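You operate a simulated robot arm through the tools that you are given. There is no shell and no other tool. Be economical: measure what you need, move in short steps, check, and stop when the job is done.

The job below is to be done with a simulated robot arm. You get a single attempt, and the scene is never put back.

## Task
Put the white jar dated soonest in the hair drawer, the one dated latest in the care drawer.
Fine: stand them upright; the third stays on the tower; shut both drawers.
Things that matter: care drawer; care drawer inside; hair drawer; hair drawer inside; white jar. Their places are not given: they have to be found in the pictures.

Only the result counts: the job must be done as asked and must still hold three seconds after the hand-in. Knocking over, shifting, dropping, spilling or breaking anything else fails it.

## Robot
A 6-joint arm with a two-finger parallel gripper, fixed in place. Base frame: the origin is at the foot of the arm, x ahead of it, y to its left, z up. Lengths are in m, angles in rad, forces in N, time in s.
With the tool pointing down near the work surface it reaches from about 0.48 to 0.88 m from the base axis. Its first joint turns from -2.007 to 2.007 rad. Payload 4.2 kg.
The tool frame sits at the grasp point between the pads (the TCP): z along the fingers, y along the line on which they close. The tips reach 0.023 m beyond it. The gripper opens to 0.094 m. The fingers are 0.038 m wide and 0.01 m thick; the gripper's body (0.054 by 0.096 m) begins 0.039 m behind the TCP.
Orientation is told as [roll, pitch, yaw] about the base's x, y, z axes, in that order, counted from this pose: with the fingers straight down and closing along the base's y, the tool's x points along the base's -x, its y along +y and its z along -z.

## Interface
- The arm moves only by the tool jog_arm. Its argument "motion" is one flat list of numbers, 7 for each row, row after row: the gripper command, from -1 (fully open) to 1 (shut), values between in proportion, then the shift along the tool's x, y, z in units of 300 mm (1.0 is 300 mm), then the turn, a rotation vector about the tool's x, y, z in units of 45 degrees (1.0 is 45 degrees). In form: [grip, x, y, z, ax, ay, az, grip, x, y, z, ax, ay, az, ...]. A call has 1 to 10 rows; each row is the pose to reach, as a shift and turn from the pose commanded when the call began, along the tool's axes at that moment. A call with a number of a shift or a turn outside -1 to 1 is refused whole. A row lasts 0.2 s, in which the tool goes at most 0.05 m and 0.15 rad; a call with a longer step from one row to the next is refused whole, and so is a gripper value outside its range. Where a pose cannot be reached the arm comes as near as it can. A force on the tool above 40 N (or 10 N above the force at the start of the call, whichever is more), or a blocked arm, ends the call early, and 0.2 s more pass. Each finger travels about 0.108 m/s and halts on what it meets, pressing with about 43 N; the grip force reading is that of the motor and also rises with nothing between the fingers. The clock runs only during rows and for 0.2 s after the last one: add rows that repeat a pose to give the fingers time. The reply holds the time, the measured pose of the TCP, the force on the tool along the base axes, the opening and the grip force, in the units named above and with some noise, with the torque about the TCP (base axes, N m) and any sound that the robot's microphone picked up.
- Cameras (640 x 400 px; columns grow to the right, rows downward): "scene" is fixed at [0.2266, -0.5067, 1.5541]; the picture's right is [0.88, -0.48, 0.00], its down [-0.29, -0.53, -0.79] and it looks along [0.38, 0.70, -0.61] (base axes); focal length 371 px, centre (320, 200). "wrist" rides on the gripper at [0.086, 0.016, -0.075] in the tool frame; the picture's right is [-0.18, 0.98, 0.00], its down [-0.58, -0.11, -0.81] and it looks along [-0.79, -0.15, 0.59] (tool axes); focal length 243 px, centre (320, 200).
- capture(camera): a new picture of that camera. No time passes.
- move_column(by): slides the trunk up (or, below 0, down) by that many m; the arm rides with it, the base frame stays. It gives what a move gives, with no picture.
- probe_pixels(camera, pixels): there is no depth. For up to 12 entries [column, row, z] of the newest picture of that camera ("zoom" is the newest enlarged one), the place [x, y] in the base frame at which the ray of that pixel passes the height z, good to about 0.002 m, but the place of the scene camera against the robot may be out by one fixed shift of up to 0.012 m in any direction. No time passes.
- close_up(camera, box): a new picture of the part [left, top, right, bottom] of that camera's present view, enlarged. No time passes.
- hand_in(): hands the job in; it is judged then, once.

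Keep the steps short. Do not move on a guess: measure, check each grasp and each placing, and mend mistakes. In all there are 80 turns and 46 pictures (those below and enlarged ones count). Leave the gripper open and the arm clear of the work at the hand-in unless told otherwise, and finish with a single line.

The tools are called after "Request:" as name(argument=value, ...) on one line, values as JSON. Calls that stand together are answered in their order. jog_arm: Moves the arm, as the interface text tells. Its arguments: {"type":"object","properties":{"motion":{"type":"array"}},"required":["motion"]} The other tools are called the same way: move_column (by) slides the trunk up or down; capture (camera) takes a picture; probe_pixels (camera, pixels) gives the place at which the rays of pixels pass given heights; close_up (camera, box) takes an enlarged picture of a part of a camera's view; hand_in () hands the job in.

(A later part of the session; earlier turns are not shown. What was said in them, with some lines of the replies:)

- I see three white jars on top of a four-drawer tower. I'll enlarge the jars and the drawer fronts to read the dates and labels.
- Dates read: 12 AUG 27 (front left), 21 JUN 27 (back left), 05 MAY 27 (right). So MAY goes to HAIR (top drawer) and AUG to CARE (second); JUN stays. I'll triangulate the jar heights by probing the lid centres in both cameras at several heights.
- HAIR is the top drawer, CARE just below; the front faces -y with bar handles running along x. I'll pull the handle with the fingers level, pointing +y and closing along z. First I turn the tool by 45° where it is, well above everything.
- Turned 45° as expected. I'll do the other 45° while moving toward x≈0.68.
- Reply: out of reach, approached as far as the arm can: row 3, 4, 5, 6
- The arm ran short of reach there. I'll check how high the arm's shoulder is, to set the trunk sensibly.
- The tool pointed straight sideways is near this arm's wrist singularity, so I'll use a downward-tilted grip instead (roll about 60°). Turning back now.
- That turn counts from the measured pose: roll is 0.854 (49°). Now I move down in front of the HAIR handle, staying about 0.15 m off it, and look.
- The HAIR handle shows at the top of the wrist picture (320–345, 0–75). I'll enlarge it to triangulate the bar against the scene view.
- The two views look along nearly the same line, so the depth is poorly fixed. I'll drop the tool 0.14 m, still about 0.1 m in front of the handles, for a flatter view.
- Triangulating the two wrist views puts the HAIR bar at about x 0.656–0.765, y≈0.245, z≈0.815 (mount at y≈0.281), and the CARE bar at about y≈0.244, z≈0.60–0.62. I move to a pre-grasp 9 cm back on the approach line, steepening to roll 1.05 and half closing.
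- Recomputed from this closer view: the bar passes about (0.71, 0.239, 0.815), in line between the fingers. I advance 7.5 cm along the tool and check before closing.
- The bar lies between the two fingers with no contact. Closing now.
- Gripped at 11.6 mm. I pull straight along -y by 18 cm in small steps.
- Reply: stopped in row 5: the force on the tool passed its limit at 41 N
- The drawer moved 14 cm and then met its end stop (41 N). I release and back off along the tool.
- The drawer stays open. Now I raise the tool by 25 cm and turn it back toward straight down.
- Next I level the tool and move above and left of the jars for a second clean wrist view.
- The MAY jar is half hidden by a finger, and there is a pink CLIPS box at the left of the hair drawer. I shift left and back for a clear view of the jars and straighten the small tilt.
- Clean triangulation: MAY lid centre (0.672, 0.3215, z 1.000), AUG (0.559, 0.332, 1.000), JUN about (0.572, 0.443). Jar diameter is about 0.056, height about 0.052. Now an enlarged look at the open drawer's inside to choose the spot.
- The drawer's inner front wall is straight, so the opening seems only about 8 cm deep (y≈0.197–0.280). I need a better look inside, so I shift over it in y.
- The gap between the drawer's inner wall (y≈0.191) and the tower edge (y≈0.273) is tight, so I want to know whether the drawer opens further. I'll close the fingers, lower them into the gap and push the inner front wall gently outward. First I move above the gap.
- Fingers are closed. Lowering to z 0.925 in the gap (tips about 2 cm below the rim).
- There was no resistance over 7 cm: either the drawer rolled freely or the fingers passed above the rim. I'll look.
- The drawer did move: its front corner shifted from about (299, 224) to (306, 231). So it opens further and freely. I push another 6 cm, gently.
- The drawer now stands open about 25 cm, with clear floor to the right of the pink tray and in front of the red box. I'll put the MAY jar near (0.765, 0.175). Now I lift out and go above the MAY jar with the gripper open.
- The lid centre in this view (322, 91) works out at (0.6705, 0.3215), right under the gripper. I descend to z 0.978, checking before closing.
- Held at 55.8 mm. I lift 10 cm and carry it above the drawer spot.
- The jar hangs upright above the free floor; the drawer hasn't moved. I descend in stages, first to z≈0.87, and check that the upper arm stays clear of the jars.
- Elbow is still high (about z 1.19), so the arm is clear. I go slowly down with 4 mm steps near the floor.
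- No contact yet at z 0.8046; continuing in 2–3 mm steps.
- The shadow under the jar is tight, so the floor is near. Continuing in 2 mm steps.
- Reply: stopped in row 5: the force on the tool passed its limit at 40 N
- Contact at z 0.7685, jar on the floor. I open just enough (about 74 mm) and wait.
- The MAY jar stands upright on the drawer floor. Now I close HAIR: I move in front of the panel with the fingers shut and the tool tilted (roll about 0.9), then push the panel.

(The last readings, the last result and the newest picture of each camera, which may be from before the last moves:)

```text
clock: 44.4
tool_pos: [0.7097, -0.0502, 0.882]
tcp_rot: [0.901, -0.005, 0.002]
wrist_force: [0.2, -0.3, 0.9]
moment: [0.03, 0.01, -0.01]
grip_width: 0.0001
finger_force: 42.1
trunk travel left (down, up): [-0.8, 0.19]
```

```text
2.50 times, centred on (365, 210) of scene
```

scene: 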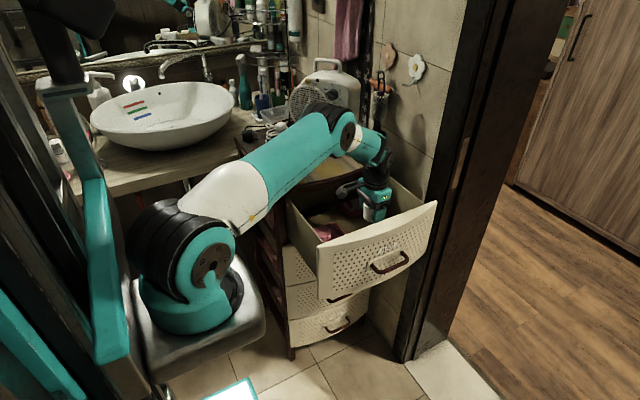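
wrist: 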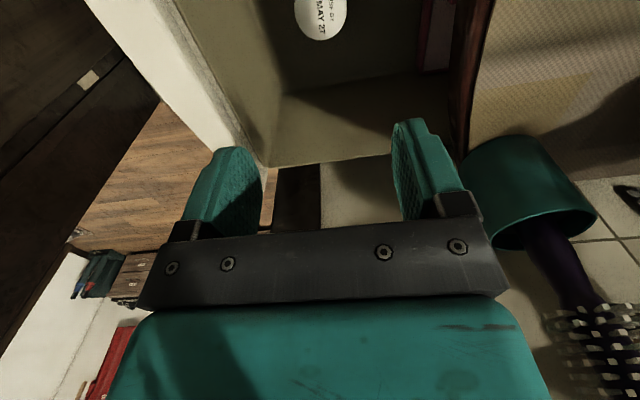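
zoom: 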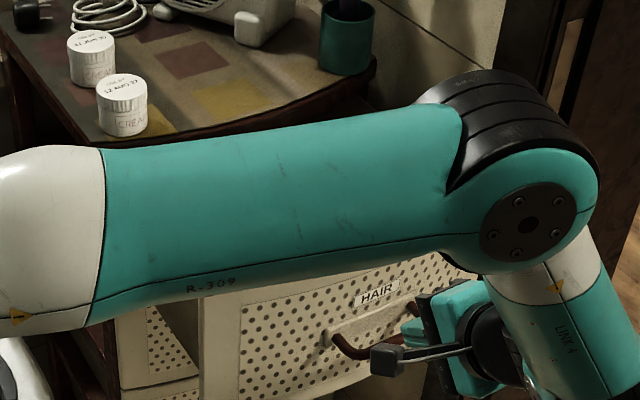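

Positioned in front of the panel above the bar. I push along +y slowly (12 mm per row).

Request:
jog_arm(motion=[1, 0, 0.025, 0.031, 0, 0, 0, 1, 0, 0.05, 0.063, 0, 0, 0, 1, 0, 0.074, 0.094, 0, 0, 0, 1, 0, 0.099, 0.126, 0, 0, 0, 1, 0, 0.124, 0.157, 0, 0, 0, 1, 0, 0.149, 0.188, 0, 0, 0, 1, 0, 0.174, 0.22, 0, 0, 0, 1, 0, 0.198, 0.251, 0, 0, 0, 1, 0, 0.223, 0.283, 0, 0, 0, 1, 0, 0.248, 0.314, 0, 0, 0])

Request:
jog_arm(motion=[1, 0, 0.025, 0.031, 0, 0, 0, 1, 0, 0.05, 0.063, 0, 0, 0, 1, 0, 0.074, 0.094, 0, 0, 0, 1, 0, 0.099, 0.126, 0, 0, 0, 1, 0, 0.124, 0.157, 0, 0, 0, 1, 0, 0.149, 0.188, 0, 0, 0, 1, 0, 0.174, 0.22, 0, 0, 0, 1, 0, 0.198, 0.251, 0, 0, 0, 1, 0, 0.223, 0.283, 0, 0, 0, 1, 0, 0.248, 0.314, 0, 0, 0])

```text
clock: 46.5
tool_pos: [0.7112, 0.0703, 0.8836]
tcp_rot: [0.9, -0.003, 0.002]
wrist_force: [0.2, 0.1, 0.4]
moment: [0.03, 0.03, -0.01]
grip_width: 0.0
finger_force: 42.1
trunk travel left (down, up): [-0.8, 0.19]
```

```text
clock: 48.8
tool_pos: [0.7079, 0.1908, 0.8827]
tcp_rot: [0.899, -0.004, 0.001]
wrist_force: [-0.1, 0.3, 0.0]
moment: [0.02, -0.01, 0.0]
grip_width: 0.0003
finger_force: 41.9
trunk travel left (down, up): [-0.8, 0.19]
```

Freely moving so far. The last 7–8 cm even slower, watching for the stop.

Request:
jog_arm(motion=[1, 0, 0.019, 0.024, 0, 0, 0, 1, 0, 0.037, 0.047, 0, 0, 0, 1, 0, 0.056, 0.071, 0, 0, 0, 1, 0, 0.074, 0.094, 0, 0, 0, 1, 0, 0.093, 0.118, 0, 0, 0, 1, 0, 0.112, 0.141, 0, 0, 0, 1, 0, 0.13, 0.165, 0, 0, 0, 1, 0, 0.149, 0.188, 0, 0, 0, 1, 0, 0.167, 0.212, 0, 0, 0, 1, 0, 0.18, 0.228, 0, 0, 0])

```text
clock: 50.5
tool_pos: [0.7093, 0.2512, 0.883]
tcp_rot: [0.896, 0.004, -0.003]
wrist_force: [-12.6, -32.2, 17.1]
moment: [0.17, -0.12, -0.01]
grip_width: 0.0003
finger_force: 42.9
trunk travel left (down, up): [-0.8, 0.19]
stopped in row 8: the force on the tool passed its limit at 48 N (the readings are from after the stop); the commanded pose is now the measured one
```

Firm stop at y 0.251: HAIR is shut. I back off 12 cm, then lower toward the CARE handle level and look.

Request:
jog_arm(motion=[1, 0, -0.083, -0.105, 0, 0, 0, 1, 0, -0.166, -0.21, 0, 0, 0, 1, 0, -0.248, -0.314, 0, 0, 0, 1, 0, -0.342, -0.239, 0, 0, 0, 0.6, 0, -0.437, -0.165, 0, 0, 0, 0.3, 0, -0.531, -0.09, 0, 0, 0, 0, 0, -0.625, -0.015, 0, 0, 0, 0, 0, -0.719, 0.059, 0, 0, 0, 0, 0, -0.719, 0.059, 0, 0, 0])

Request:
capture(camera="wrist")

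Request:
capture(camera="scene")

```text
clock: 52.5
tool_pos: [0.7095, 0.1348, 0.7041]
tcp_rot: [0.895, 0.003, 0.0]
wrist_force: [-0.5, 0.6, 0.3]
moment: [-0.02, 0.02, 0.03]
grip_width: 0.0468
finger_force: 0.2
trunk travel left (down, up): [-0.8, 0.19]
```

```text
11 pictures are left
```

wrist: 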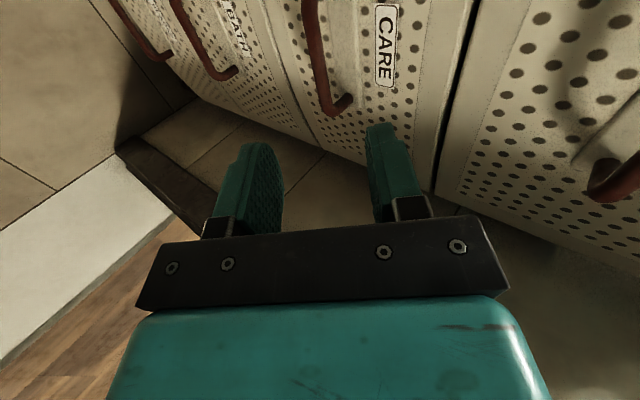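

```text
10 pictures are left
```

scene: 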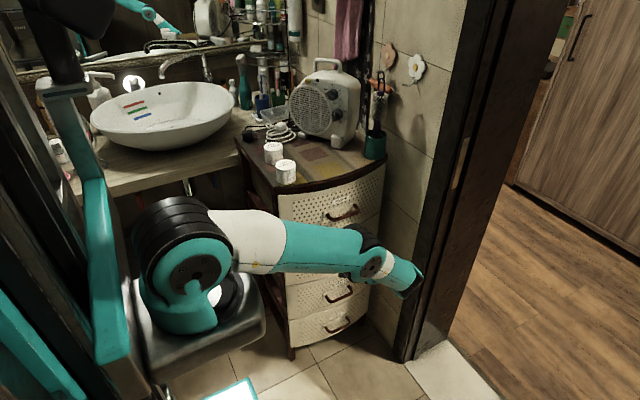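

From this view the CARE bar works out at y≈0.24, z≈0.614 (0.203 below HAIR). I align to the approach line with roll 1.0, then advance.

Request:
jog_arm(motion=[0, 0, -0.02, 0.08, -0.07, 0, 0, 0, 0, -0.045, 0.168, -0.134, 0, 0, 0, 0, -0.045, 0.168, -0.134, 0, 0])

Request:
jog_arm(motion=[0, 0, 0, 0.08, 0, 0, 0, 0, 0, 0, 0.16, 0, 0, 0, 0, 0, 0, 0.21, 0, 0, 0, 0, 0, 0, 0.255, 0, 0, 0, 0, 0, 0, 0.255, 0, 0, 0])

Request:
capture(camera="wrist")

```text
clock: 53.3
tool_pos: [0.6809, 0.1512, 0.686]
tcp_rot: [1.001, 0.001, 0.0]
wrist_force: [0.2, -0.5, 0.0]
moment: [-0.03, 0.04, -0.01]
grip_width: 0.047
finger_force: 0.2
out of reach, approached as far as the arm can: row 1, 2, 3
trunk travel left (down, up): [-0.8, 0.19]
```

```text
clock: 54.5
tool_pos: [0.6675, 0.2026, 0.6787]
tcp_rot: [1.0, 0.002, -0.002]
wrist_force: [-1.1, -0.8, -0.3]
moment: [-0.02, 0.03, -0.02]
grip_width: 0.0472
finger_force: 0.0
out of reach, approached as far as the arm can: row 1, 2, 3, 4, 5
trunk travel left (down, up): [-0.8, 0.19]
```

```text
9 pictures are left
```

wrist: 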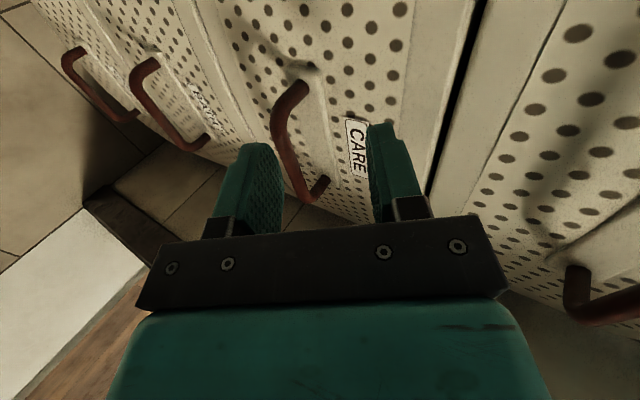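

Out of reach at this height, so the trunk should come down. First I back away from the tower (y≈0.06, z≈0.81), then lower the trunk by 0.20.

Request:
jog_arm(motion=[0, -0.01, 0.01, -0.12, 0, 0, 0, 0, -0.04, 0.03, -0.25, 0, 0, 0, 0, -0.07, 0.06, -0.38, 0, 0, 0, 0, -0.1, 0.09, -0.5, 0, 0, 0, 0, -0.133, 0.113, -0.627, 0, 0, 0, 0, -0.133, 0.113, -0.627, 0, 0, 0])

Request:
move_column(by=-0.2)

```text
clock: 55.9
tool_pos: [0.7396, 0.0268, 0.8105]
tcp_rot: [1.031, 0.024, 0.033]
wrist_force: [0.3, -0.2, -0.9]
moment: [0.05, 0.01, 0.03]
grip_width: 0.047
finger_force: 0.0
out of reach, approached as far as the arm can: row 1, 2, 3, 4, 5, 6
trunk travel left (down, up): [-0.8, 0.19]
```

```text
clock: 58.1
tool_pos: [0.7405, 0.0295, 0.6113]
tcp_rot: [1.031, 0.022, 0.033]
wrist_force: [0.0, 0.0, -0.5]
moment: [0.0, -0.02, -0.01]
grip_width: 0.0472
finger_force: 0.1
trunk travel left (down, up): [-0.6, 0.39]
```

Request:
jog_arm(motion=[0, 0.02, 0.09, 0.073, 0, 0, 0, 0, 0.043, 0.18, 0.146, 0, 0, 0, 0, 0.065, 0.27, 0.219, 0, 0, 0, 0, 0.086, 0.365, 0.292, 0, 0, 0, 0, 0.086, 0.365, 0.292, 0, 0, 0])

```text
clock: 59.3
tool_pos: [0.7542, 0.1122, 0.6724]
tcp_rot: [1.062, 0.053, 0.087]
wrist_force: [0.1, 0.2, 0.0]
moment: [-0.02, -0.01, 0.01]
grip_width: 0.0468
finger_force: 0.1
out of reach, approached as far as the arm can: row 1, 2, 3, 4, 5
trunk travel left (down, up): [-0.6, 0.39]
```

The arm is stuck in a poor wrist configuration. I return to a well-conditioned pose like the one used earlier (roll about 0.85, straight yaw) before approaching again.

Request:
jog_arm(motion=[0, 0.063, 0.055, -0.078, 0.065, -0.03, 0, 0, 0.126, 0.11, -0.157, 0.13, -0.065, 0, 0, 0.19, 0.165, -0.235, 0.195, -0.1, 0, 0, 0.252, 0.219, -0.313, 0.262, -0.13, -0.005, 0, 0.252, 0.219, -0.313, 0.262, -0.13, -0.005])

Request:
capture(camera="scene")

```text
clock: 60.5
tool_pos: [0.8077, 0.0903, 0.7744]
tcp_rot: [0.849, 0.027, 0.028]
wrist_force: [-0.2, -0.1, -0.2]
moment: [-0.01, -0.02, 0.02]
grip_width: 0.0469
finger_force: 0.1
out of reach, approached as far as the arm can: row 1, 2, 3, 4, 5
trunk travel left (down, up): [-0.6, 0.39]
```

```text
8 pictures are left
```

scene: 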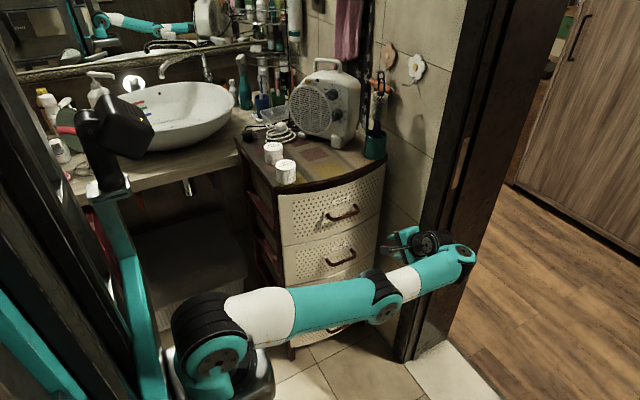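

The arm has been drawn out nearly straight (elbow at about (380, 295)). I lift up and back so that the elbow bends again, well clear in front of the tower.

Request:
jog_arm(motion=[0, 0.067, 0.09, -0.108, 0, 0, 0, 0, 0.133, 0.18, -0.217, 0, 0, 0, 0, 0.2, 0.27, -0.325, 0, 0, 0, 0, 0.267, 0.36, -0.434, 0, 0, 0, 0, 0.333, 0.45, -0.542, 0, 0, 0, 0, 0.4, 0.538, -0.651, 0, 0, 0, 0, 0.4, 0.538, -0.651, 0, 0, 0])

```text
clock: 62.1
tool_pos: [0.6983, 0.0474, 1.0193]
tcp_rot: [0.85, 0.026, 0.028]
wrist_force: [0.3, -0.2, -1.1]
moment: [0.0, 0.0, 0.02]
grip_width: 0.047
finger_force: 0.0
out of reach, approached as far as the arm can: row 1, 2
trunk travel left (down, up): [-0.6, 0.39]
```

Request:
capture(camera="scene")

```text
7 pictures are left
```

scene: 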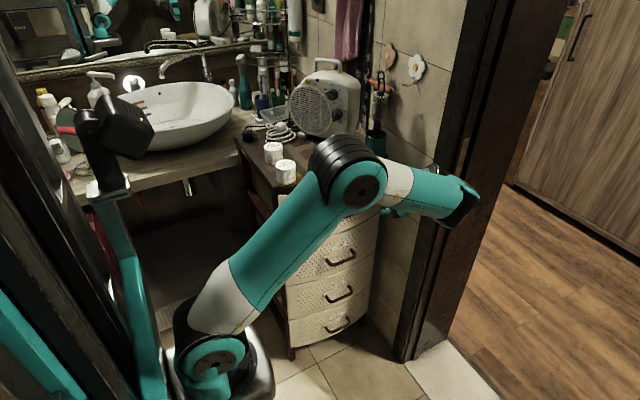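

Elbow-up again. I lower the trunk another 0.10 for margin, then go down to the CARE approach line.

Request:
move_column(by=-0.1)

```text
clock: 63.4
tool_pos: [0.6992, 0.0471, 0.9201]
tcp_rot: [0.849, 0.027, 0.026]
wrist_force: [-0.1, 0.1, 0.0]
moment: [-0.02, -0.02, -0.02]
grip_width: 0.0471
finger_force: 0.1
trunk travel left (down, up): [-0.5, 0.49]
```

Request:
jog_arm(motion=[0, -0.01, -0.08, 0.095, -0.03, -0.01, 0, 0, -0.02, -0.16, 0.19, -0.06, -0.02, 0, 0, -0.03, -0.24, 0.284, -0.09, -0.03, 0, 0, -0.04, -0.32, 0.378, -0.12, -0.04, 0, 0, -0.05, -0.4, 0.473, -0.15, -0.048, -0.004, 0, -0.06, -0.478, 0.567, -0.166, -0.048, -0.004, 0, -0.06, -0.478, 0.567, -0.166, -0.048, -0.004])

```text
clock: 65.0
tool_pos: [0.7091, 0.0813, 0.6991]
tcp_rot: [0.979, 0.001, 0.002]
wrist_force: [-1.1, 0.2, 0.4]
moment: [-0.02, 0.04, 0.01]
grip_width: 0.047
finger_force: 0.0
trunk travel left (down, up): [-0.5, 0.49]
```

Reached exactly. Now advance along the approach line onto the CARE bar (aligning first).

Request:
jog_arm(motion=[0, 0, 0.03, 0.12, 0, 0, 0, 0, 0, 0.0585, 0.24, 0, 0, 0, 0, 0, 0.0585, 0.34, 0, 0, 0, 0, 0, 0.0585, 0.44, 0, 0, 0, 0, 0, 0.0585, 0.51, 0, 0, 0, 0, 0, 0.0585, 0.564, 0, 0, 0, 0, 0, 0.0585, 0.564, 0, 0, 0])

Request:
capture(camera="wrist")

```text
clock: 66.6
tool_pos: [0.7094, 0.2319, 0.6186]
tcp_rot: [0.978, -0.001, 0.001]
wrist_force: [-0.8, -0.4, 0.5]
moment: [0.02, -0.04, 0.02]
grip_width: 0.0468
finger_force: 0.0
trunk travel left (down, up): [-0.5, 0.49]
```

```text
6 pictures are left
```

wrist: 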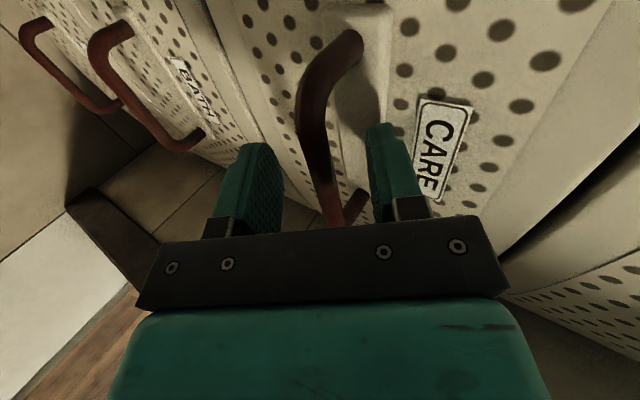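

Bar between the fingers as before. I close, then pull along -y at 2 cm per row.

Request:
jog_arm(motion=[0.5, 0, 0, 0, 0, 0, 0, 1, 0, 0, 0, 0, 0, 0, 1, 0, 0, 0, 0, 0, 0, 1, 0, 0, 0, 0, 0, 0])

Request:
jog_arm(motion=[1, 0, -0.037, -0.055, 0, 0, 0, 1, 0, -0.074, -0.111, 0, 0, 0, 1, 0, -0.112, -0.166, 0, 0, 0, 1, 0, -0.149, -0.221, 0, 0, 0, 1, 0, -0.186, -0.277, 0, 0, 0, 1, 0, -0.223, -0.332, 0, 0, 0, 1, 0, -0.26, -0.387, 0, 0, 0, 1, 0, -0.298, -0.442, 0, 0, 0, 1, 0, -0.335, -0.498, 0, 0, 0, 1, 0, -0.372, -0.553, 0, 0, 0])

```text
clock: 67.6
tool_pos: [0.7104, 0.2329, 0.6207]
tcp_rot: [0.98, -0.003, 0.002]
wrist_force: [-0.4, 0.0, 9.6]
moment: [0.06, -0.13, 0.99]
grip_width: 0.0117
finger_force: 44.7
trunk travel left (down, up): [-0.5, 0.49]
```

```text
clock: 69.8
tool_pos: [0.7088, 0.0318, 0.6216]
tcp_rot: [0.98, 0.001, 0.001]
wrist_force: [-32.9, 0.3, 11.7]
moment: [0.04, -1.1, 0.72]
grip_width: 0.0119
finger_force: 44.6
trunk travel left (down, up): [-0.5, 0.49]
```

Open 20 cm, with some sideways load (-33 N in x). I ease 3 mm toward -x and pull 4.5 cm more, gently.

Request:
jog_arm(motion=[1, 0.01, 0, 0, 0, 0, 0, 1, 0.01, -0.019, -0.028, 0, 0, 0, 1, 0.01, -0.037, -0.055, 0, 0, 0, 1, 0.01, -0.056, -0.083, 0, 0, 0, 1, 0.01, -0.07, -0.104, 0, 0, 0, 1, 0.01, -0.084, -0.125, 0, 0, 0])

```text
clock: 71.2
tool_pos: [0.71, -0.0145, 0.6197]
tcp_rot: [0.98, -0.005, -0.004]
wrist_force: [25.4, 0.0, 8.6]
moment: [0.05, -1.05, -0.79]
grip_width: 0.0119
finger_force: 45.4
trunk travel left (down, up): [-0.5, 0.49]
```

CARE open about 24.7 cm. I release, back off and bring the trunk back up 0.30.

Request:
jog_arm(motion=[0.6, 0, 0, 0, 0, 0, 0, 0, 0, 0, 0, 0, 0, 0, 0, 0, 0, 0, 0, 0, 0, 0, 0, 0, -0.1, 0, 0, 0, 0, 0, 0, -0.2, 0, 0, 0, 0, 0, 0, -0.33, 0, 0, 0, 0, 0, 0, -0.33, 0, 0, 0])

Request:
move_column(by=0.3)

```text
clock: 72.8
tool_pos: [0.7077, -0.096, 0.6749]
tcp_rot: [0.979, -0.001, -0.002]
wrist_force: [-0.2, -0.9, -1.1]
moment: [0.01, 0.02, -0.02]
grip_width: 0.047
finger_force: 0.0
trunk travel left (down, up): [-0.5, 0.49]
```

```text
clock: 75.8
tool_pos: [0.7066, -0.095, 0.9749]
tcp_rot: [0.981, 0.0, -0.001]
wrist_force: [-0.5, 0.2, -0.2]
moment: [0.01, 0.01, -0.01]
grip_width: 0.0469
finger_force: 0.0
trunk travel left (down, up): [-0.8, 0.19]
```

Request:
jog_arm(motion=[0, 0.015, 0.127, 0.045, 0.12, 0, 0, 0, 0.03, 0.254, 0.09, 0.28, 0, 0, -0.5, 0.045, 0.38, 0.135, 0.44, 0, 0, -1, 0.06, 0.51, 0.18, 0.6, 0, 0, -1, 0.075, 0.637, 0.226, 0.77, 0, 0, -1, 0.09, 0.764, 0.271, 0.93, 0, 0, -1, 0.09, 0.764, 0.271, 0.93, 0, 0])

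```text
clock: 77.4
tool_pos: [0.6826, 0.0999, 1.118]
tcp_rot: [0.248, 0.0, -0.002]
wrist_force: [0.1, -0.2, -0.7]
moment: [0.0, 0.0, 0.01]
grip_width: 0.0941
finger_force: 0.0
trunk travel left (down, up): [-0.8, 0.19]
```

Request:
jog_arm(motion=[-1, 0.069, 0.12, 0.052, 0.06, 0, 0, -1, 0.137, 0.24, 0.104, 0.12, 0, 0, -1, 0.206, 0.36, 0.157, 0.18, 0, 0, -1, 0.275, 0.48, 0.209, 0.24, 0, 0, -1, 0.343, 0.6, 0.261, 0.29, 0, 0, -1, 0.412, 0.718, 0.313, 0.316, 0, 0, -1, 0.412, 0.718, 0.313, 0.316, 0, 0])

Request:
capture(camera="wrist")

```text
clock: 79.0
tool_pos: [0.5565, 0.3327, 1.0848]
tcp_rot: [0.0, -0.001, 0.001]
wrist_force: [-0.2, 0.6, -0.3]
moment: [0.01, -0.01, -0.01]
grip_width: 0.0941
finger_force: 0.1
trunk travel left (down, up): [-0.8, 0.19]
```

```text
5 pictures are left
```

wrist: 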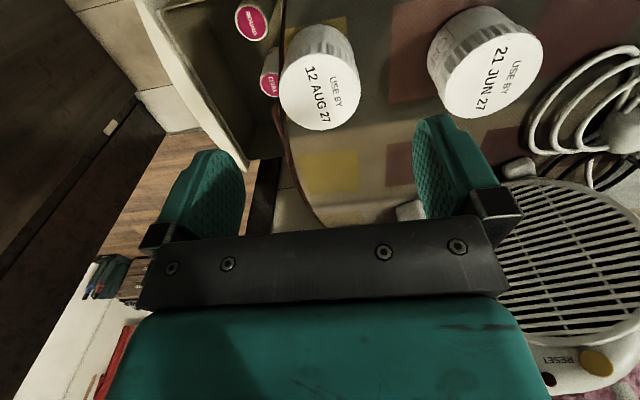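

The AUG lid (320, 92) is at (0.560, 0.332), right under the tool. The CARE drawer holds two pink-capped items, seen at (255, 20) and (270, 80). I descend on the AUG jar and close.

Request:
jog_arm(motion=[-1, -0.01, -0.002, 0.1, 0, 0, 0, -1, -0.01, -0.002, 0.2, 0, 0, 0, -1, -0.01, -0.002, 0.29, 0, 0, 0, -1, -0.01, -0.002, 0.351, 0, 0, 0, -1, -0.01, -0.002, 0.351, 0, 0, 0])

Request:
jog_arm(motion=[-0.2, 0, 0, 0, 0, 0, 0, 0.3, 0, 0, 0, 0, 0, 0, 0.5, 0, 0, 0, 0, 0, 0, 0.5, 0, 0, 0, 0, 0, 0])

```text
clock: 80.2
tool_pos: [0.5603, 0.3325, 0.9762]
tcp_rot: [0.002, 0.001, 0.0]
wrist_force: [-0.2, 0.0, -0.3]
moment: [0.01, -0.03, -0.02]
grip_width: 0.094
finger_force: 0.0
trunk travel left (down, up): [-0.8, 0.19]
```

```text
clock: 81.2
tool_pos: [0.5602, 0.3325, 0.9763]
tcp_rot: [0.001, -0.001, 0.001]
wrist_force: [0.5, 1.1, -0.2]
moment: [0.0, 0.0, 0.0]
grip_width: 0.0558
finger_force: 43.2
trunk travel left (down, up): [-0.8, 0.19]
```

AUG held at 55.8 mm. I lift it and carry it to (0.58, 0.16, 1.07), where the wrist camera can look down into the CARE drawer.

Request:
jog_arm(motion=[0.5, 0, 0, -0.08, 0, 0, 0, 0.5, 0, 0, -0.2, 0, 0, 0, 0.5, 0, 0, -0.31, 0, 0, 0, 0.5, -0.02, -0.14, -0.31, 0, 0, 0, 0.5, -0.04, -0.28, -0.31, 0, 0, 0, 0.5, -0.06, -0.42, -0.31, 0, 0, 0, 0.5, -0.067, -0.575, -0.31, 0, 0, 0, 0.5, -0.067, -0.575, -0.31, 0, 0, 0])

Request:
close_up(camera="wrist", box=[200, 0, 440, 150])

```text
clock: 83.0
tool_pos: [0.5806, 0.1593, 1.0694]
tcp_rot: [0.002, 0.0, 0.0]
wrist_force: [-0.2, -0.6, 0.1]
moment: [-0.01, 0.03, 0.0]
grip_width: 0.0555
finger_force: 42.8
trunk travel left (down, up): [-0.8, 0.19]
```

```text
2.67 times, centred on (320, 75) of wrist
```

zoom: 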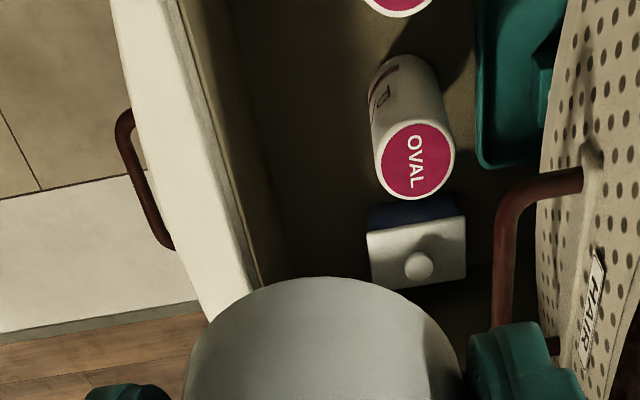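

The drawer has two round cans, a small white bottle and a teal tray, all toward the back. A strip is free along the front wall (columns 250–360 of the zoom). I'll measure it.

Request:
probe_pixels(camera="zoom", pixels=[[205, 120, 0.717], [245, 240, 0.717], [222, 60, 0.534], [270, 240, 0.534], [370, 110, 0.534], [371, 90, 0.534], [377, 165, 0.62], [418, 160, 0.62], [368, 215, 0.534], [366, 235, 0.58], [370, 287, 0.58], [466, 275, 0.58]])

```text
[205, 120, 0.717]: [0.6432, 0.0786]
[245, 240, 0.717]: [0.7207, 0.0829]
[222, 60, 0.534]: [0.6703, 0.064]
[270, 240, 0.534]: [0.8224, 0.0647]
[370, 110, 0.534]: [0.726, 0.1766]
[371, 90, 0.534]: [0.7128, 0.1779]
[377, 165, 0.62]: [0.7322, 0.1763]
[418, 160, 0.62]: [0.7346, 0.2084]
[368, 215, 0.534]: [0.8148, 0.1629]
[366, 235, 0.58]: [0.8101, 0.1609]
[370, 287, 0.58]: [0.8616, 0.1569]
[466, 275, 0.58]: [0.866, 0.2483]
```

Triangulating the can lids between the two views gives can centres at about (0.616, 0.203) and (0.728, 0.208), tops at z≈0.63, with the front wall's inner face at y≈0.083. The best spot is (0.672, 0.137): in front of the gap between the cans. I move above it, then lower the trunk 0.30.

Request:
jog_arm(motion=[0.5, -0.1, -0.02, 0, 0, 0, 0, 0.5, -0.2, -0.045, 0, 0, 0, 0, 0.5, -0.305, -0.075, 0, 0, 0, 0, 0.5, -0.305, -0.075, 0, 0, 0, 0])

Request:
move_column(by=-0.3)

Request:
close_up(camera="wrist", box=[180, 0, 460, 240])

```text
clock: 84.0
tool_pos: [0.6699, 0.1372, 1.0675]
tcp_rot: [-0.001, -0.001, 0.0]
wrist_force: [0.0, 0.7, -1.0]
moment: [0.0, 0.01, -0.02]
grip_width: 0.0555
finger_force: 42.6
trunk travel left (down, up): [-0.8, 0.19]
```

```text
clock: 87.0
tool_pos: [0.6708, 0.1366, 0.7678]
tcp_rot: [-0.001, 0.0, 0.0]
wrist_force: [0.3, 0.5, -0.1]
moment: [-0.01, 0.04, -0.01]
grip_width: 0.0554
finger_force: 43.0
trunk travel left (down, up): [-0.5, 0.49]
```

```text
1.67 times, centred on (320, 120) of wrist
```

zoom: 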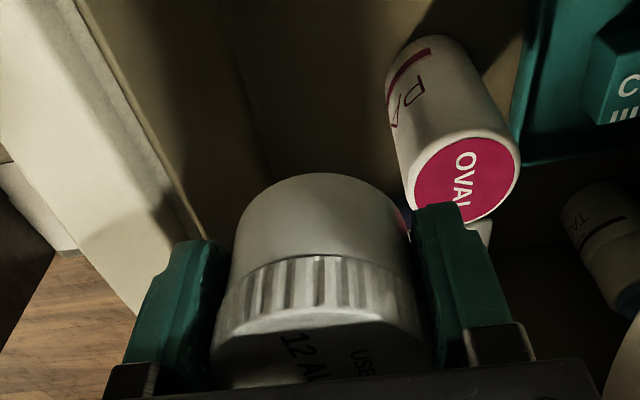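

The gap between the cans is centred at x≈0.675; the front wall's rim reads y≈0.087. I shift to (0.675, 0.142) for even clearance and descend to z≈0.60, watching the force.

Request:
jog_arm(motion=[0.5, -0.014, 0.018, 0.03, 0, 0, 0, 0.5, -0.014, 0.018, 0.12, 0, 0, 0, 0.5, -0.014, 0.018, 0.2, 0, 0, 0, 0.5, -0.014, 0.018, 0.28, 0, 0, 0, 0.5, -0.014, 0.018, 0.36, 0, 0, 0, 0.5, -0.014, 0.018, 0.44, 0, 0, 0, 0.5, -0.014, 0.018, 0.5, 0, 0, 0, 0.5, -0.014, 0.018, 0.56, 0, 0, 0, 0.5, -0.014, 0.018, 0.56, 0, 0, 0])

```text
clock: 88.7
tool_pos: [0.6788, 0.1459, 0.6206]
tcp_rot: [0.015, -0.016, 0.007]
wrist_force: [-2.5, 0.7, 20.8]
moment: [0.86, -0.52, 0.17]
grip_width: 0.0556
finger_force: 43.1
trunk travel left (down, up): [-0.5, 0.49]
stopped in row 8: the force on the tool passed its limit at 58 N (the readings are from after the stop); the commanded pose is now the measured one
```

Contact came early, at z 0.62. The moment puts it about (+0.025, +0.041) from the tool, so the gripper body met the top of the right can (lid z≈0.66, centre about (0.715, 0.203)). I lift straight up and replan: turn the tool 90° so the narrow side lies along y and the camera sits over the gap between the cans.

Request:
jog_arm(motion=[0.5, 0, 0, -0.06, 0, 0, 0, 0.5, 0, 0, -0.2, 0.01, 0.01, 0, 0.5, 0, 0, -0.34, 0.019, 0.02, 0.009, 0.5, 0.03, -0.02, -0.48, 0.019, 0.02, 0.009, 0.5, 0.07, -0.045, -0.6, 0.019, 0.02, 0.009, 0.5, 0.11, -0.067, -0.6, 0.019, 0.02, 0.009, 0.5, 0.11, -0.067, -0.6, 0.019, 0.02, 0.009])

Request:
jog_arm(motion=[0.5, 0, 0, 0, 0, 0, 0.16, 0.5, 0, 0, 0, 0, 0, 0.33, 0.5, 0, 0, 0, 0, 0, 0.5, 0.5, 0, 0, 0, 0, 0, 0.67, 0.5, 0, 0, 0, 0, 0, 0.84, 0.5, 0, 0, 0, 0, 0, 1])

Request:
jog_arm(motion=[0.5, 0, 0, 0, 0, 0, 0.16, 0.5, 0, 0, 0, 0, 0, 0.33, 0.5, 0, 0, 0, 0, 0, 0.5, 0.5, 0, 0, 0, 0, 0, 0.67, 0.5, 0, 0, 0, 0, 0, 0.84, 0.5, 0, 0, 0, 0, 0, 1, 0.5, 0, 0, 0, 0, 0, 1])

```text
clock: 90.3
tool_pos: [0.6446, 0.1225, 0.7973]
tcp_rot: [-0.007, 0.005, -0.005]
wrist_force: [-0.7, 0.3, -1.5]
moment: [-0.02, 0.02, -0.02]
grip_width: 0.0555
finger_force: 43.5
trunk travel left (down, up): [-0.5, 0.49]
```

```text
clock: 91.7
tool_pos: [0.6444, 0.1238, 0.796]
tcp_rot: [-0.007, 0.001, -0.789]
wrist_force: [1.1, 0.1, -0.5]
moment: [-0.02, 0.0, -0.04]
grip_width: 0.0554
finger_force: 43.4
trunk travel left (down, up): [-0.5, 0.49]
```

```text
clock: 93.3
tool_pos: [0.644, 0.1226, 0.7954]
tcp_rot: [-0.004, -0.006, -1.575]
wrist_force: [-0.4, -0.6, -0.3]
moment: [-0.01, 0.02, 0.01]
grip_width: 0.0554
finger_force: 43.7
trunk travel left (down, up): [-0.5, 0.49]
```

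Yaw is now -90° with the camera toward +y. I take one scene close-up to confirm the cans and the gap before descending.

Request:
close_up(camera="scene", box=[265, 170, 425, 310])

```text
2.86 times, centred on (345, 240) of scene
```

zoom: 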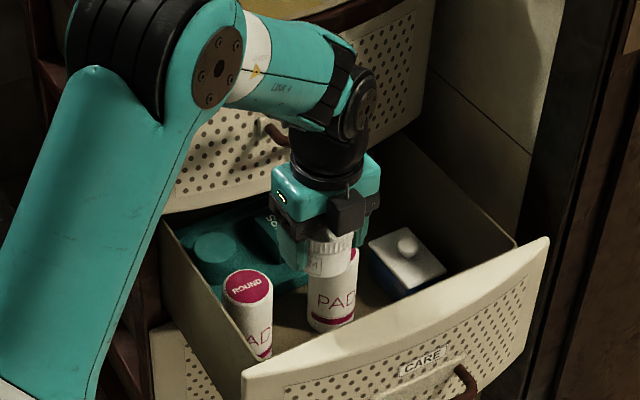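

The cans stand upright; ROUND at about (0.608, 0.203) and OVAL at about (0.715, 0.205), matching my estimate. The tool at (0.644, 0.123) leaves about 1 cm to the front wall and about 2 cm to the cans. Descending to z≈0.60.

Request:
jog_arm(motion=[0.5, 0, 0, 0.09, 0, 0, 0, 0.5, 0, 0, 0.18, 0, 0, 0, 0.5, 0, 0, 0.26, 0, 0, 0, 0.5, 0, 0, 0.34, 0, 0, 0, 0.5, 0, 0, 0.42, 0, 0, 0, 0.5, 0, 0, 0.5, 0, 0, 0, 0.5, 0, 0, 0.57, 0, 0, 0, 0.5, 0, 0, 0.63, 0, 0, 0])

```text
clock: 94.8
tool_pos: [0.6428, 0.1233, 0.6521]
tcp_rot: [-0.001, -0.004, -1.575]
wrist_force: [-7.4, -0.4, 14.5]
moment: [-0.59, -0.59, -0.24]
grip_width: 0.0557
finger_force: 42.8
trunk travel left (down, up): [-0.5, 0.49]
stopped in row 7: the force on the tool passed its limit at 56 N (the readings are from after the stop); the commanded pose is now the measured one
```

Contact again, at z 0.652. The moment places it about 3.5–4 cm toward -y, centred in x, so the round wrist flange is grazing the front wall's rim. I lift 2 cm, shift 13 mm in +y (still short of the cans), and continue down carefully.

Request:
jog_arm(motion=[0.5, 0, 0, -0.03, 0, 0, 0, 0.5, 0, 0.007, -0.067, 0, 0, 0, 0.5, 0.025, 0.007, -0.067, 0, 0, 0, 0.5, 0.045, 0.007, -0.067, 0, 0, 0, 0.5, 0.045, 0.007, -0.03, 0, 0, 0, 0.5, 0.045, 0.007, 0.01, 0, 0, 0, 0.5, 0.045, 0.007, 0.04, 0, 0, 0, 0.5, 0.045, 0.007, 0.07, 0, 0, 0, 0.5, 0.045, 0.007, 0.1, 0, 0, 0])

```text
clock: 96.8
tool_pos: [0.646, 0.1362, 0.6195]
tcp_rot: [-0.001, -0.006, -1.576]
wrist_force: [0.0, -0.5, -0.3]
moment: [0.01, 0.01, -0.01]
grip_width: 0.0553
finger_force: 42.7
trunk travel left (down, up): [-0.5, 0.49]
```

Clear now (no force at z 0.6195). Continuing down in small steps to about 0.575.

Request:
jog_arm(motion=[0.5, 0, 0, 0.025, 0, 0, 0, 0.5, 0, 0, 0.05, 0, 0, 0, 0.5, 0, 0, 0.075, 0, 0, 0, 0.5, 0, 0, 0.1, 0, 0, 0, 0.5, 0, 0, 0.12, 0, 0, 0, 0.5, 0, 0, 0.135, 0, 0, 0, 0.5, 0, 0, 0.148, 0, 0, 0])

```text
clock: 98.4
tool_pos: [0.6458, 0.1362, 0.5753]
tcp_rot: [-0.002, -0.004, -1.576]
wrist_force: [0.3, -0.5, -0.5]
moment: [0.03, 0.01, 0.0]
grip_width: 0.0555
finger_force: 42.6
trunk travel left (down, up): [-0.5, 0.49]
```

Now 2 mm steps until the jar touches the floor (expected near 0.562).

Request:
jog_arm(motion=[0.5, 0, 0, 0.008, 0, 0, 0, 0.5, 0, 0, 0.016, 0, 0, 0, 0.5, 0, 0, 0.024, 0, 0, 0, 0.5, 0, 0, 0.032, 0, 0, 0, 0.5, 0, 0, 0.038, 0, 0, 0, 0.5, 0, 0, 0.044, 0, 0, 0])

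```text
clock: 99.4
tool_pos: [0.6465, 0.1378, 0.5709]
tcp_rot: [0.002, 0.0, -1.574]
wrist_force: [-5.6, -0.6, 22.6]
moment: [-0.14, 0.2, -0.03]
grip_width: 0.0554
finger_force: 43.1
trunk travel left (down, up): [-0.5, 0.49]
stopped in row 5: the force on the tool passed its limit at 43 N (the readings are from after the stop); the commanded pose is now the measured one
```

Contact at z 0.571 with almost no moment: the jar's base is flat on something. I open slightly (about 70 mm) and read the force.

Request:
jog_arm(motion=[0.2, 0, 0, 0, 0, 0, 0, -0.2, 0, 0, 0, 0, 0, 0, -0.47, 0, 0, 0, 0, 0, 0, -0.47, 0, 0, 0, 0, 0, 0])

Request:
close_up(camera="wrist", box=[180, 0, 460, 240])

```text
clock: 100.4
tool_pos: [0.6463, 0.138, 0.5698]
tcp_rot: [0.001, -0.003, -1.576]
wrist_force: [-0.4, -0.2, -0.1]
moment: [-0.03, -0.01, 0.02]
grip_width: 0.0689
finger_force: 0.1
trunk travel left (down, up): [-0.5, 0.49]
```

```text
1.67 times, centred on (320, 120) of wrist
```

zoom: 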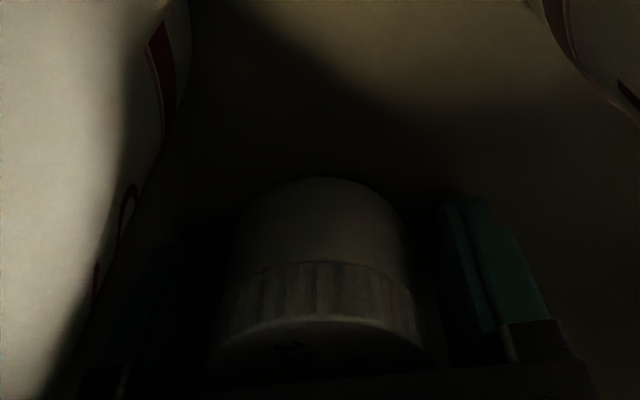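

The jar stands upright with the fingers clear of it. I rise to z≈0.68, step back in -y to pass the HAIR handle, then rise out.

Request:
jog_arm(motion=[-0.47, 0, 0, -0.05, 0, 0, 0, -0.47, 0, 0, -0.14, 0, 0, 0, -0.47, 0, 0, -0.25, 0, 0, 0, -0.47, 0, 0, -0.367, 0, 0, 0, -0.47, -0.03, 0, -0.375, 0, 0, 0, -0.47, -0.058, 0, -0.38, 0, 0, 0, -0.47, -0.058, 0, -0.52, 0, 0, 0, -0.47, -0.058, 0, -0.67, 0, 0, 0, -0.47, -0.058, 0, -0.82, 0, 0, 0, -0.47, -0.058, 0, -0.97, 0, 0, 0])

```text
clock: 102.6
tool_pos: [0.6464, 0.1209, 0.8601]
tcp_rot: [-0.002, 0.0, -1.578]
wrist_force: [0.8, -0.8, 0.1]
moment: [0.01, -0.01, 0.01]
grip_width: 0.069
finger_force: 0.0
trunk travel left (down, up): [-0.5, 0.49]
```

Request:
jog_arm(motion=[-0.2, -0.045, 0.017, 0, 0, 0, -0.16, 0.2, -0.09, 0.034, 0, 0, 0, -0.33, 0.6, -0.134, 0.05, 0, 0, 0, -0.5, 1, -0.178, 0.067, 0, 0, 0, -0.67, 1, -0.222, 0.084, 0, 0, 0, -0.84, 1, -0.267, 0.1, 0, 0, 0, -1, 1, -0.267, 0.1, 0, 0, 0, -1])

```text
clock: 104.2
tool_pos: [0.6742, 0.0389, 0.8584]
tcp_rot: [0.001, -0.002, -0.789]
wrist_force: [-0.6, 1.1, 0.0]
moment: [-0.01, -0.01, 0.0]
grip_width: 0.0
finger_force: 42.4
trunk travel left (down, up): [-0.5, 0.49]
```

Request:
jog_arm(motion=[1, -0.05, -0.022, -0.01, 0, 0, -0.16, 1, -0.1, -0.043, -0.02, 0, 0, -0.33, 1, -0.147, -0.065, -0.03, 0, 0, -0.5, 1, -0.196, -0.087, -0.045, 0, 0, -0.67, 1, -0.245, -0.108, -0.06, 0, 0, -0.84, 1, -0.294, -0.13, -0.067, 0, 0, -1, 1, -0.294, -0.13, -0.067, 0, 0, -1])

Request:
jog_arm(motion=[1, 0, -0.01, 0, -0.16, 0, 0, 1, 0, -0.02, 0, -0.33, 0, 0, 1, 0, -0.03, 0, -0.5, 0, 0, 1, 0, -0.03, 0, -0.67, 0, 0, 1, 0, -0.03, 0, -0.84, 0, 0, 1, 0, -0.03, 0, -1, 0, 0, 1, 0, -0.03, 0, -1, 0, 0])

```text
clock: 105.8
tool_pos: [0.7097, -0.0514, 0.88]
tcp_rot: [0.0, -0.001, -0.004]
wrist_force: [-0.1, 0.8, -1.0]
moment: [0.0, 0.02, -0.01]
grip_width: 0.0001
finger_force: 42.7
trunk travel left (down, up): [-0.5, 0.49]
```

```text
clock: 107.4
tool_pos: [0.7105, -0.059, 0.8808]
tcp_rot: [0.785, -0.003, -0.004]
wrist_force: [-0.7, -1.2, 0.4]
moment: [0.04, 0.02, 0.0]
grip_width: 0.0
finger_force: 41.9
trunk travel left (down, up): [-0.5, 0.49]
```

Tool is in front of the CARE panel. Lower to push height z≈0.68 with roll 0.9.

Request:
jog_arm(motion=[1, 0, -0.1, 0.1, -0.04, 0, 0, 1, 0, -0.2, 0.2, -0.08, 0, 0, 1, 0, -0.3, 0.3, -0.12, 0, 0, 1, 0, -0.4, 0.4, -0.146, 0, 0, 1, 0, -0.476, 0.476, -0.146, 0, 0, 1, 0, -0.476, 0.476, -0.146, 0, 0])

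Request:
jog_arm(motion=[1, 0, 0.025, 0.031, 0, 0, 0, 1, 0, 0.05, 0.063, 0, 0, 0, 1, 0, 0.074, 0.094, 0, 0, 0, 1, 0, 0.099, 0.126, 0, 0, 0, 1, 0, 0.124, 0.157, 0, 0, 0, 1, 0, 0.149, 0.188, 0, 0, 0, 1, 0, 0.174, 0.22, 0, 0, 0, 1, 0, 0.198, 0.251, 0, 0, 0, 1, 0, 0.223, 0.283, 0, 0, 0, 1, 0, 0.248, 0.314, 0, 0, 0])

```text
clock: 108.8
tool_pos: [0.71, -0.0576, 0.6779]
tcp_rot: [0.899, -0.003, -0.005]
wrist_force: [0.4, 0.4, 0.8]
moment: [-0.01, -0.01, 0.01]
grip_width: 0.0
finger_force: 42.8
trunk travel left (down, up): [-0.5, 0.49]
```

```text
clock: 111.0
tool_pos: [0.7124, 0.0622, 0.6781]
tcp_rot: [0.899, -0.002, -0.005]
wrist_force: [0.3, -0.6, 1.4]
moment: [-0.02, -0.03, 0.0]
grip_width: 0.0
finger_force: 42.3
trunk travel left (down, up): [-0.5, 0.49]
```

Request:
jog_arm(motion=[1, 0, 0.025, 0.031, 0, 0, 0, 1, 0, 0.05, 0.063, 0, 0, 0, 1, 0, 0.074, 0.094, 0, 0, 0, 1, 0, 0.099, 0.126, 0, 0, 0, 1, 0, 0.124, 0.157, 0, 0, 0, 1, 0, 0.149, 0.188, 0, 0, 0, 1, 0, 0.174, 0.22, 0, 0, 0, 1, 0, 0.198, 0.251, 0, 0, 0, 1, 0, 0.223, 0.283, 0, 0, 0, 1, 0, 0.248, 0.314, 0, 0, 0])

Request:
jog_arm(motion=[1, 0, 0.019, 0.024, 0, 0, 0, 1, 0, 0.037, 0.047, 0, 0, 0, 1, 0, 0.056, 0.071, 0, 0, 0, 1, 0, 0.074, 0.094, 0, 0, 0, 1, 0, 0.093, 0.118, 0, 0, 0, 1, 0, 0.112, 0.141, 0, 0, 0, 1, 0, 0.13, 0.165, 0, 0, 0, 1, 0, 0.149, 0.188, 0, 0, 0, 1, 0, 0.167, 0.212, 0, 0, 0, 1, 0, 0.18, 0.228, 0, 0, 0])

```text
clock: 113.2
tool_pos: [0.7124, 0.1813, 0.6773]
tcp_rot: [0.899, -0.002, -0.005]
wrist_force: [-0.6, 0.2, -1.3]
moment: [-0.03, 0.0, 0.03]
grip_width: 0.0
finger_force: 42.2
trunk travel left (down, up): [-0.5, 0.49]
```

```text
clock: 115.2
tool_pos: [0.7125, 0.2512, 0.6777]
tcp_rot: [0.892, 0.005, -0.007]
wrist_force: [-12.1, -31.9, 15.1]
moment: [0.09, -0.01, 0.18]
grip_width: 0.0
finger_force: 41.9
trunk travel left (down, up): [-0.5, 0.49]
stopped in row 9: the force on the tool passed its limit at 50 N (the readings are from after the stop); the commanded pose is now the measured one
```

Firm stop at y 0.2512, the same depth as HAIR, so CARE is shut. I back away 18 cm, open the gripper and take the last picture.

Request:
jog_arm(motion=[1, 0, -0.06, -0.08, 0, 0, 0, 1, 0, -0.14, -0.18, 0, 0, 0, 0.5, 0, -0.22, -0.28, 0, 0, 0, -0.2, 0, -0.3, -0.38, 0, 0, 0, -1, 0, -0.38, -0.48, 0, 0, 0, -1, 0, -0.38, -0.48, 0, 0, 0])

Request:
capture(camera="scene")

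```text
clock: 116.6
tool_pos: [0.714, 0.0699, 0.6779]
tcp_rot: [0.898, 0.002, -0.005]
wrist_force: [0.1, 0.8, 0.3]
moment: [0.01, 0.02, 0.01]
grip_width: 0.0937
finger_force: 0.1
trunk travel left (down, up): [-0.5, 0.49]
```

```text
0 pictures are left
```

scene: 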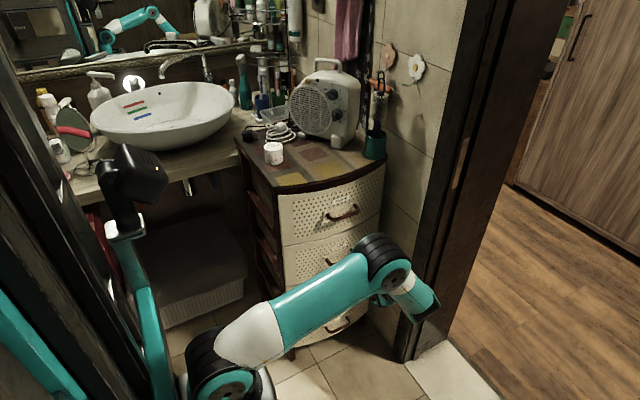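

Both drawer fronts are flush, and the JUN jar is still upright on the tower. The arm is clear and the gripper open, so I hand in.

Request:
hand_in()

```text
The job is handed in.
```

The 05 MAY 27 jar is upright in the hair drawer, the 12 AUG 27 jar is upright in the care drawer, the 21 JUN 27 jar is still on the tower, and both drawers are shut; the gripper briefly pressed on a can in the care drawer (it looked upright afterwards) and on that drawer's rim.
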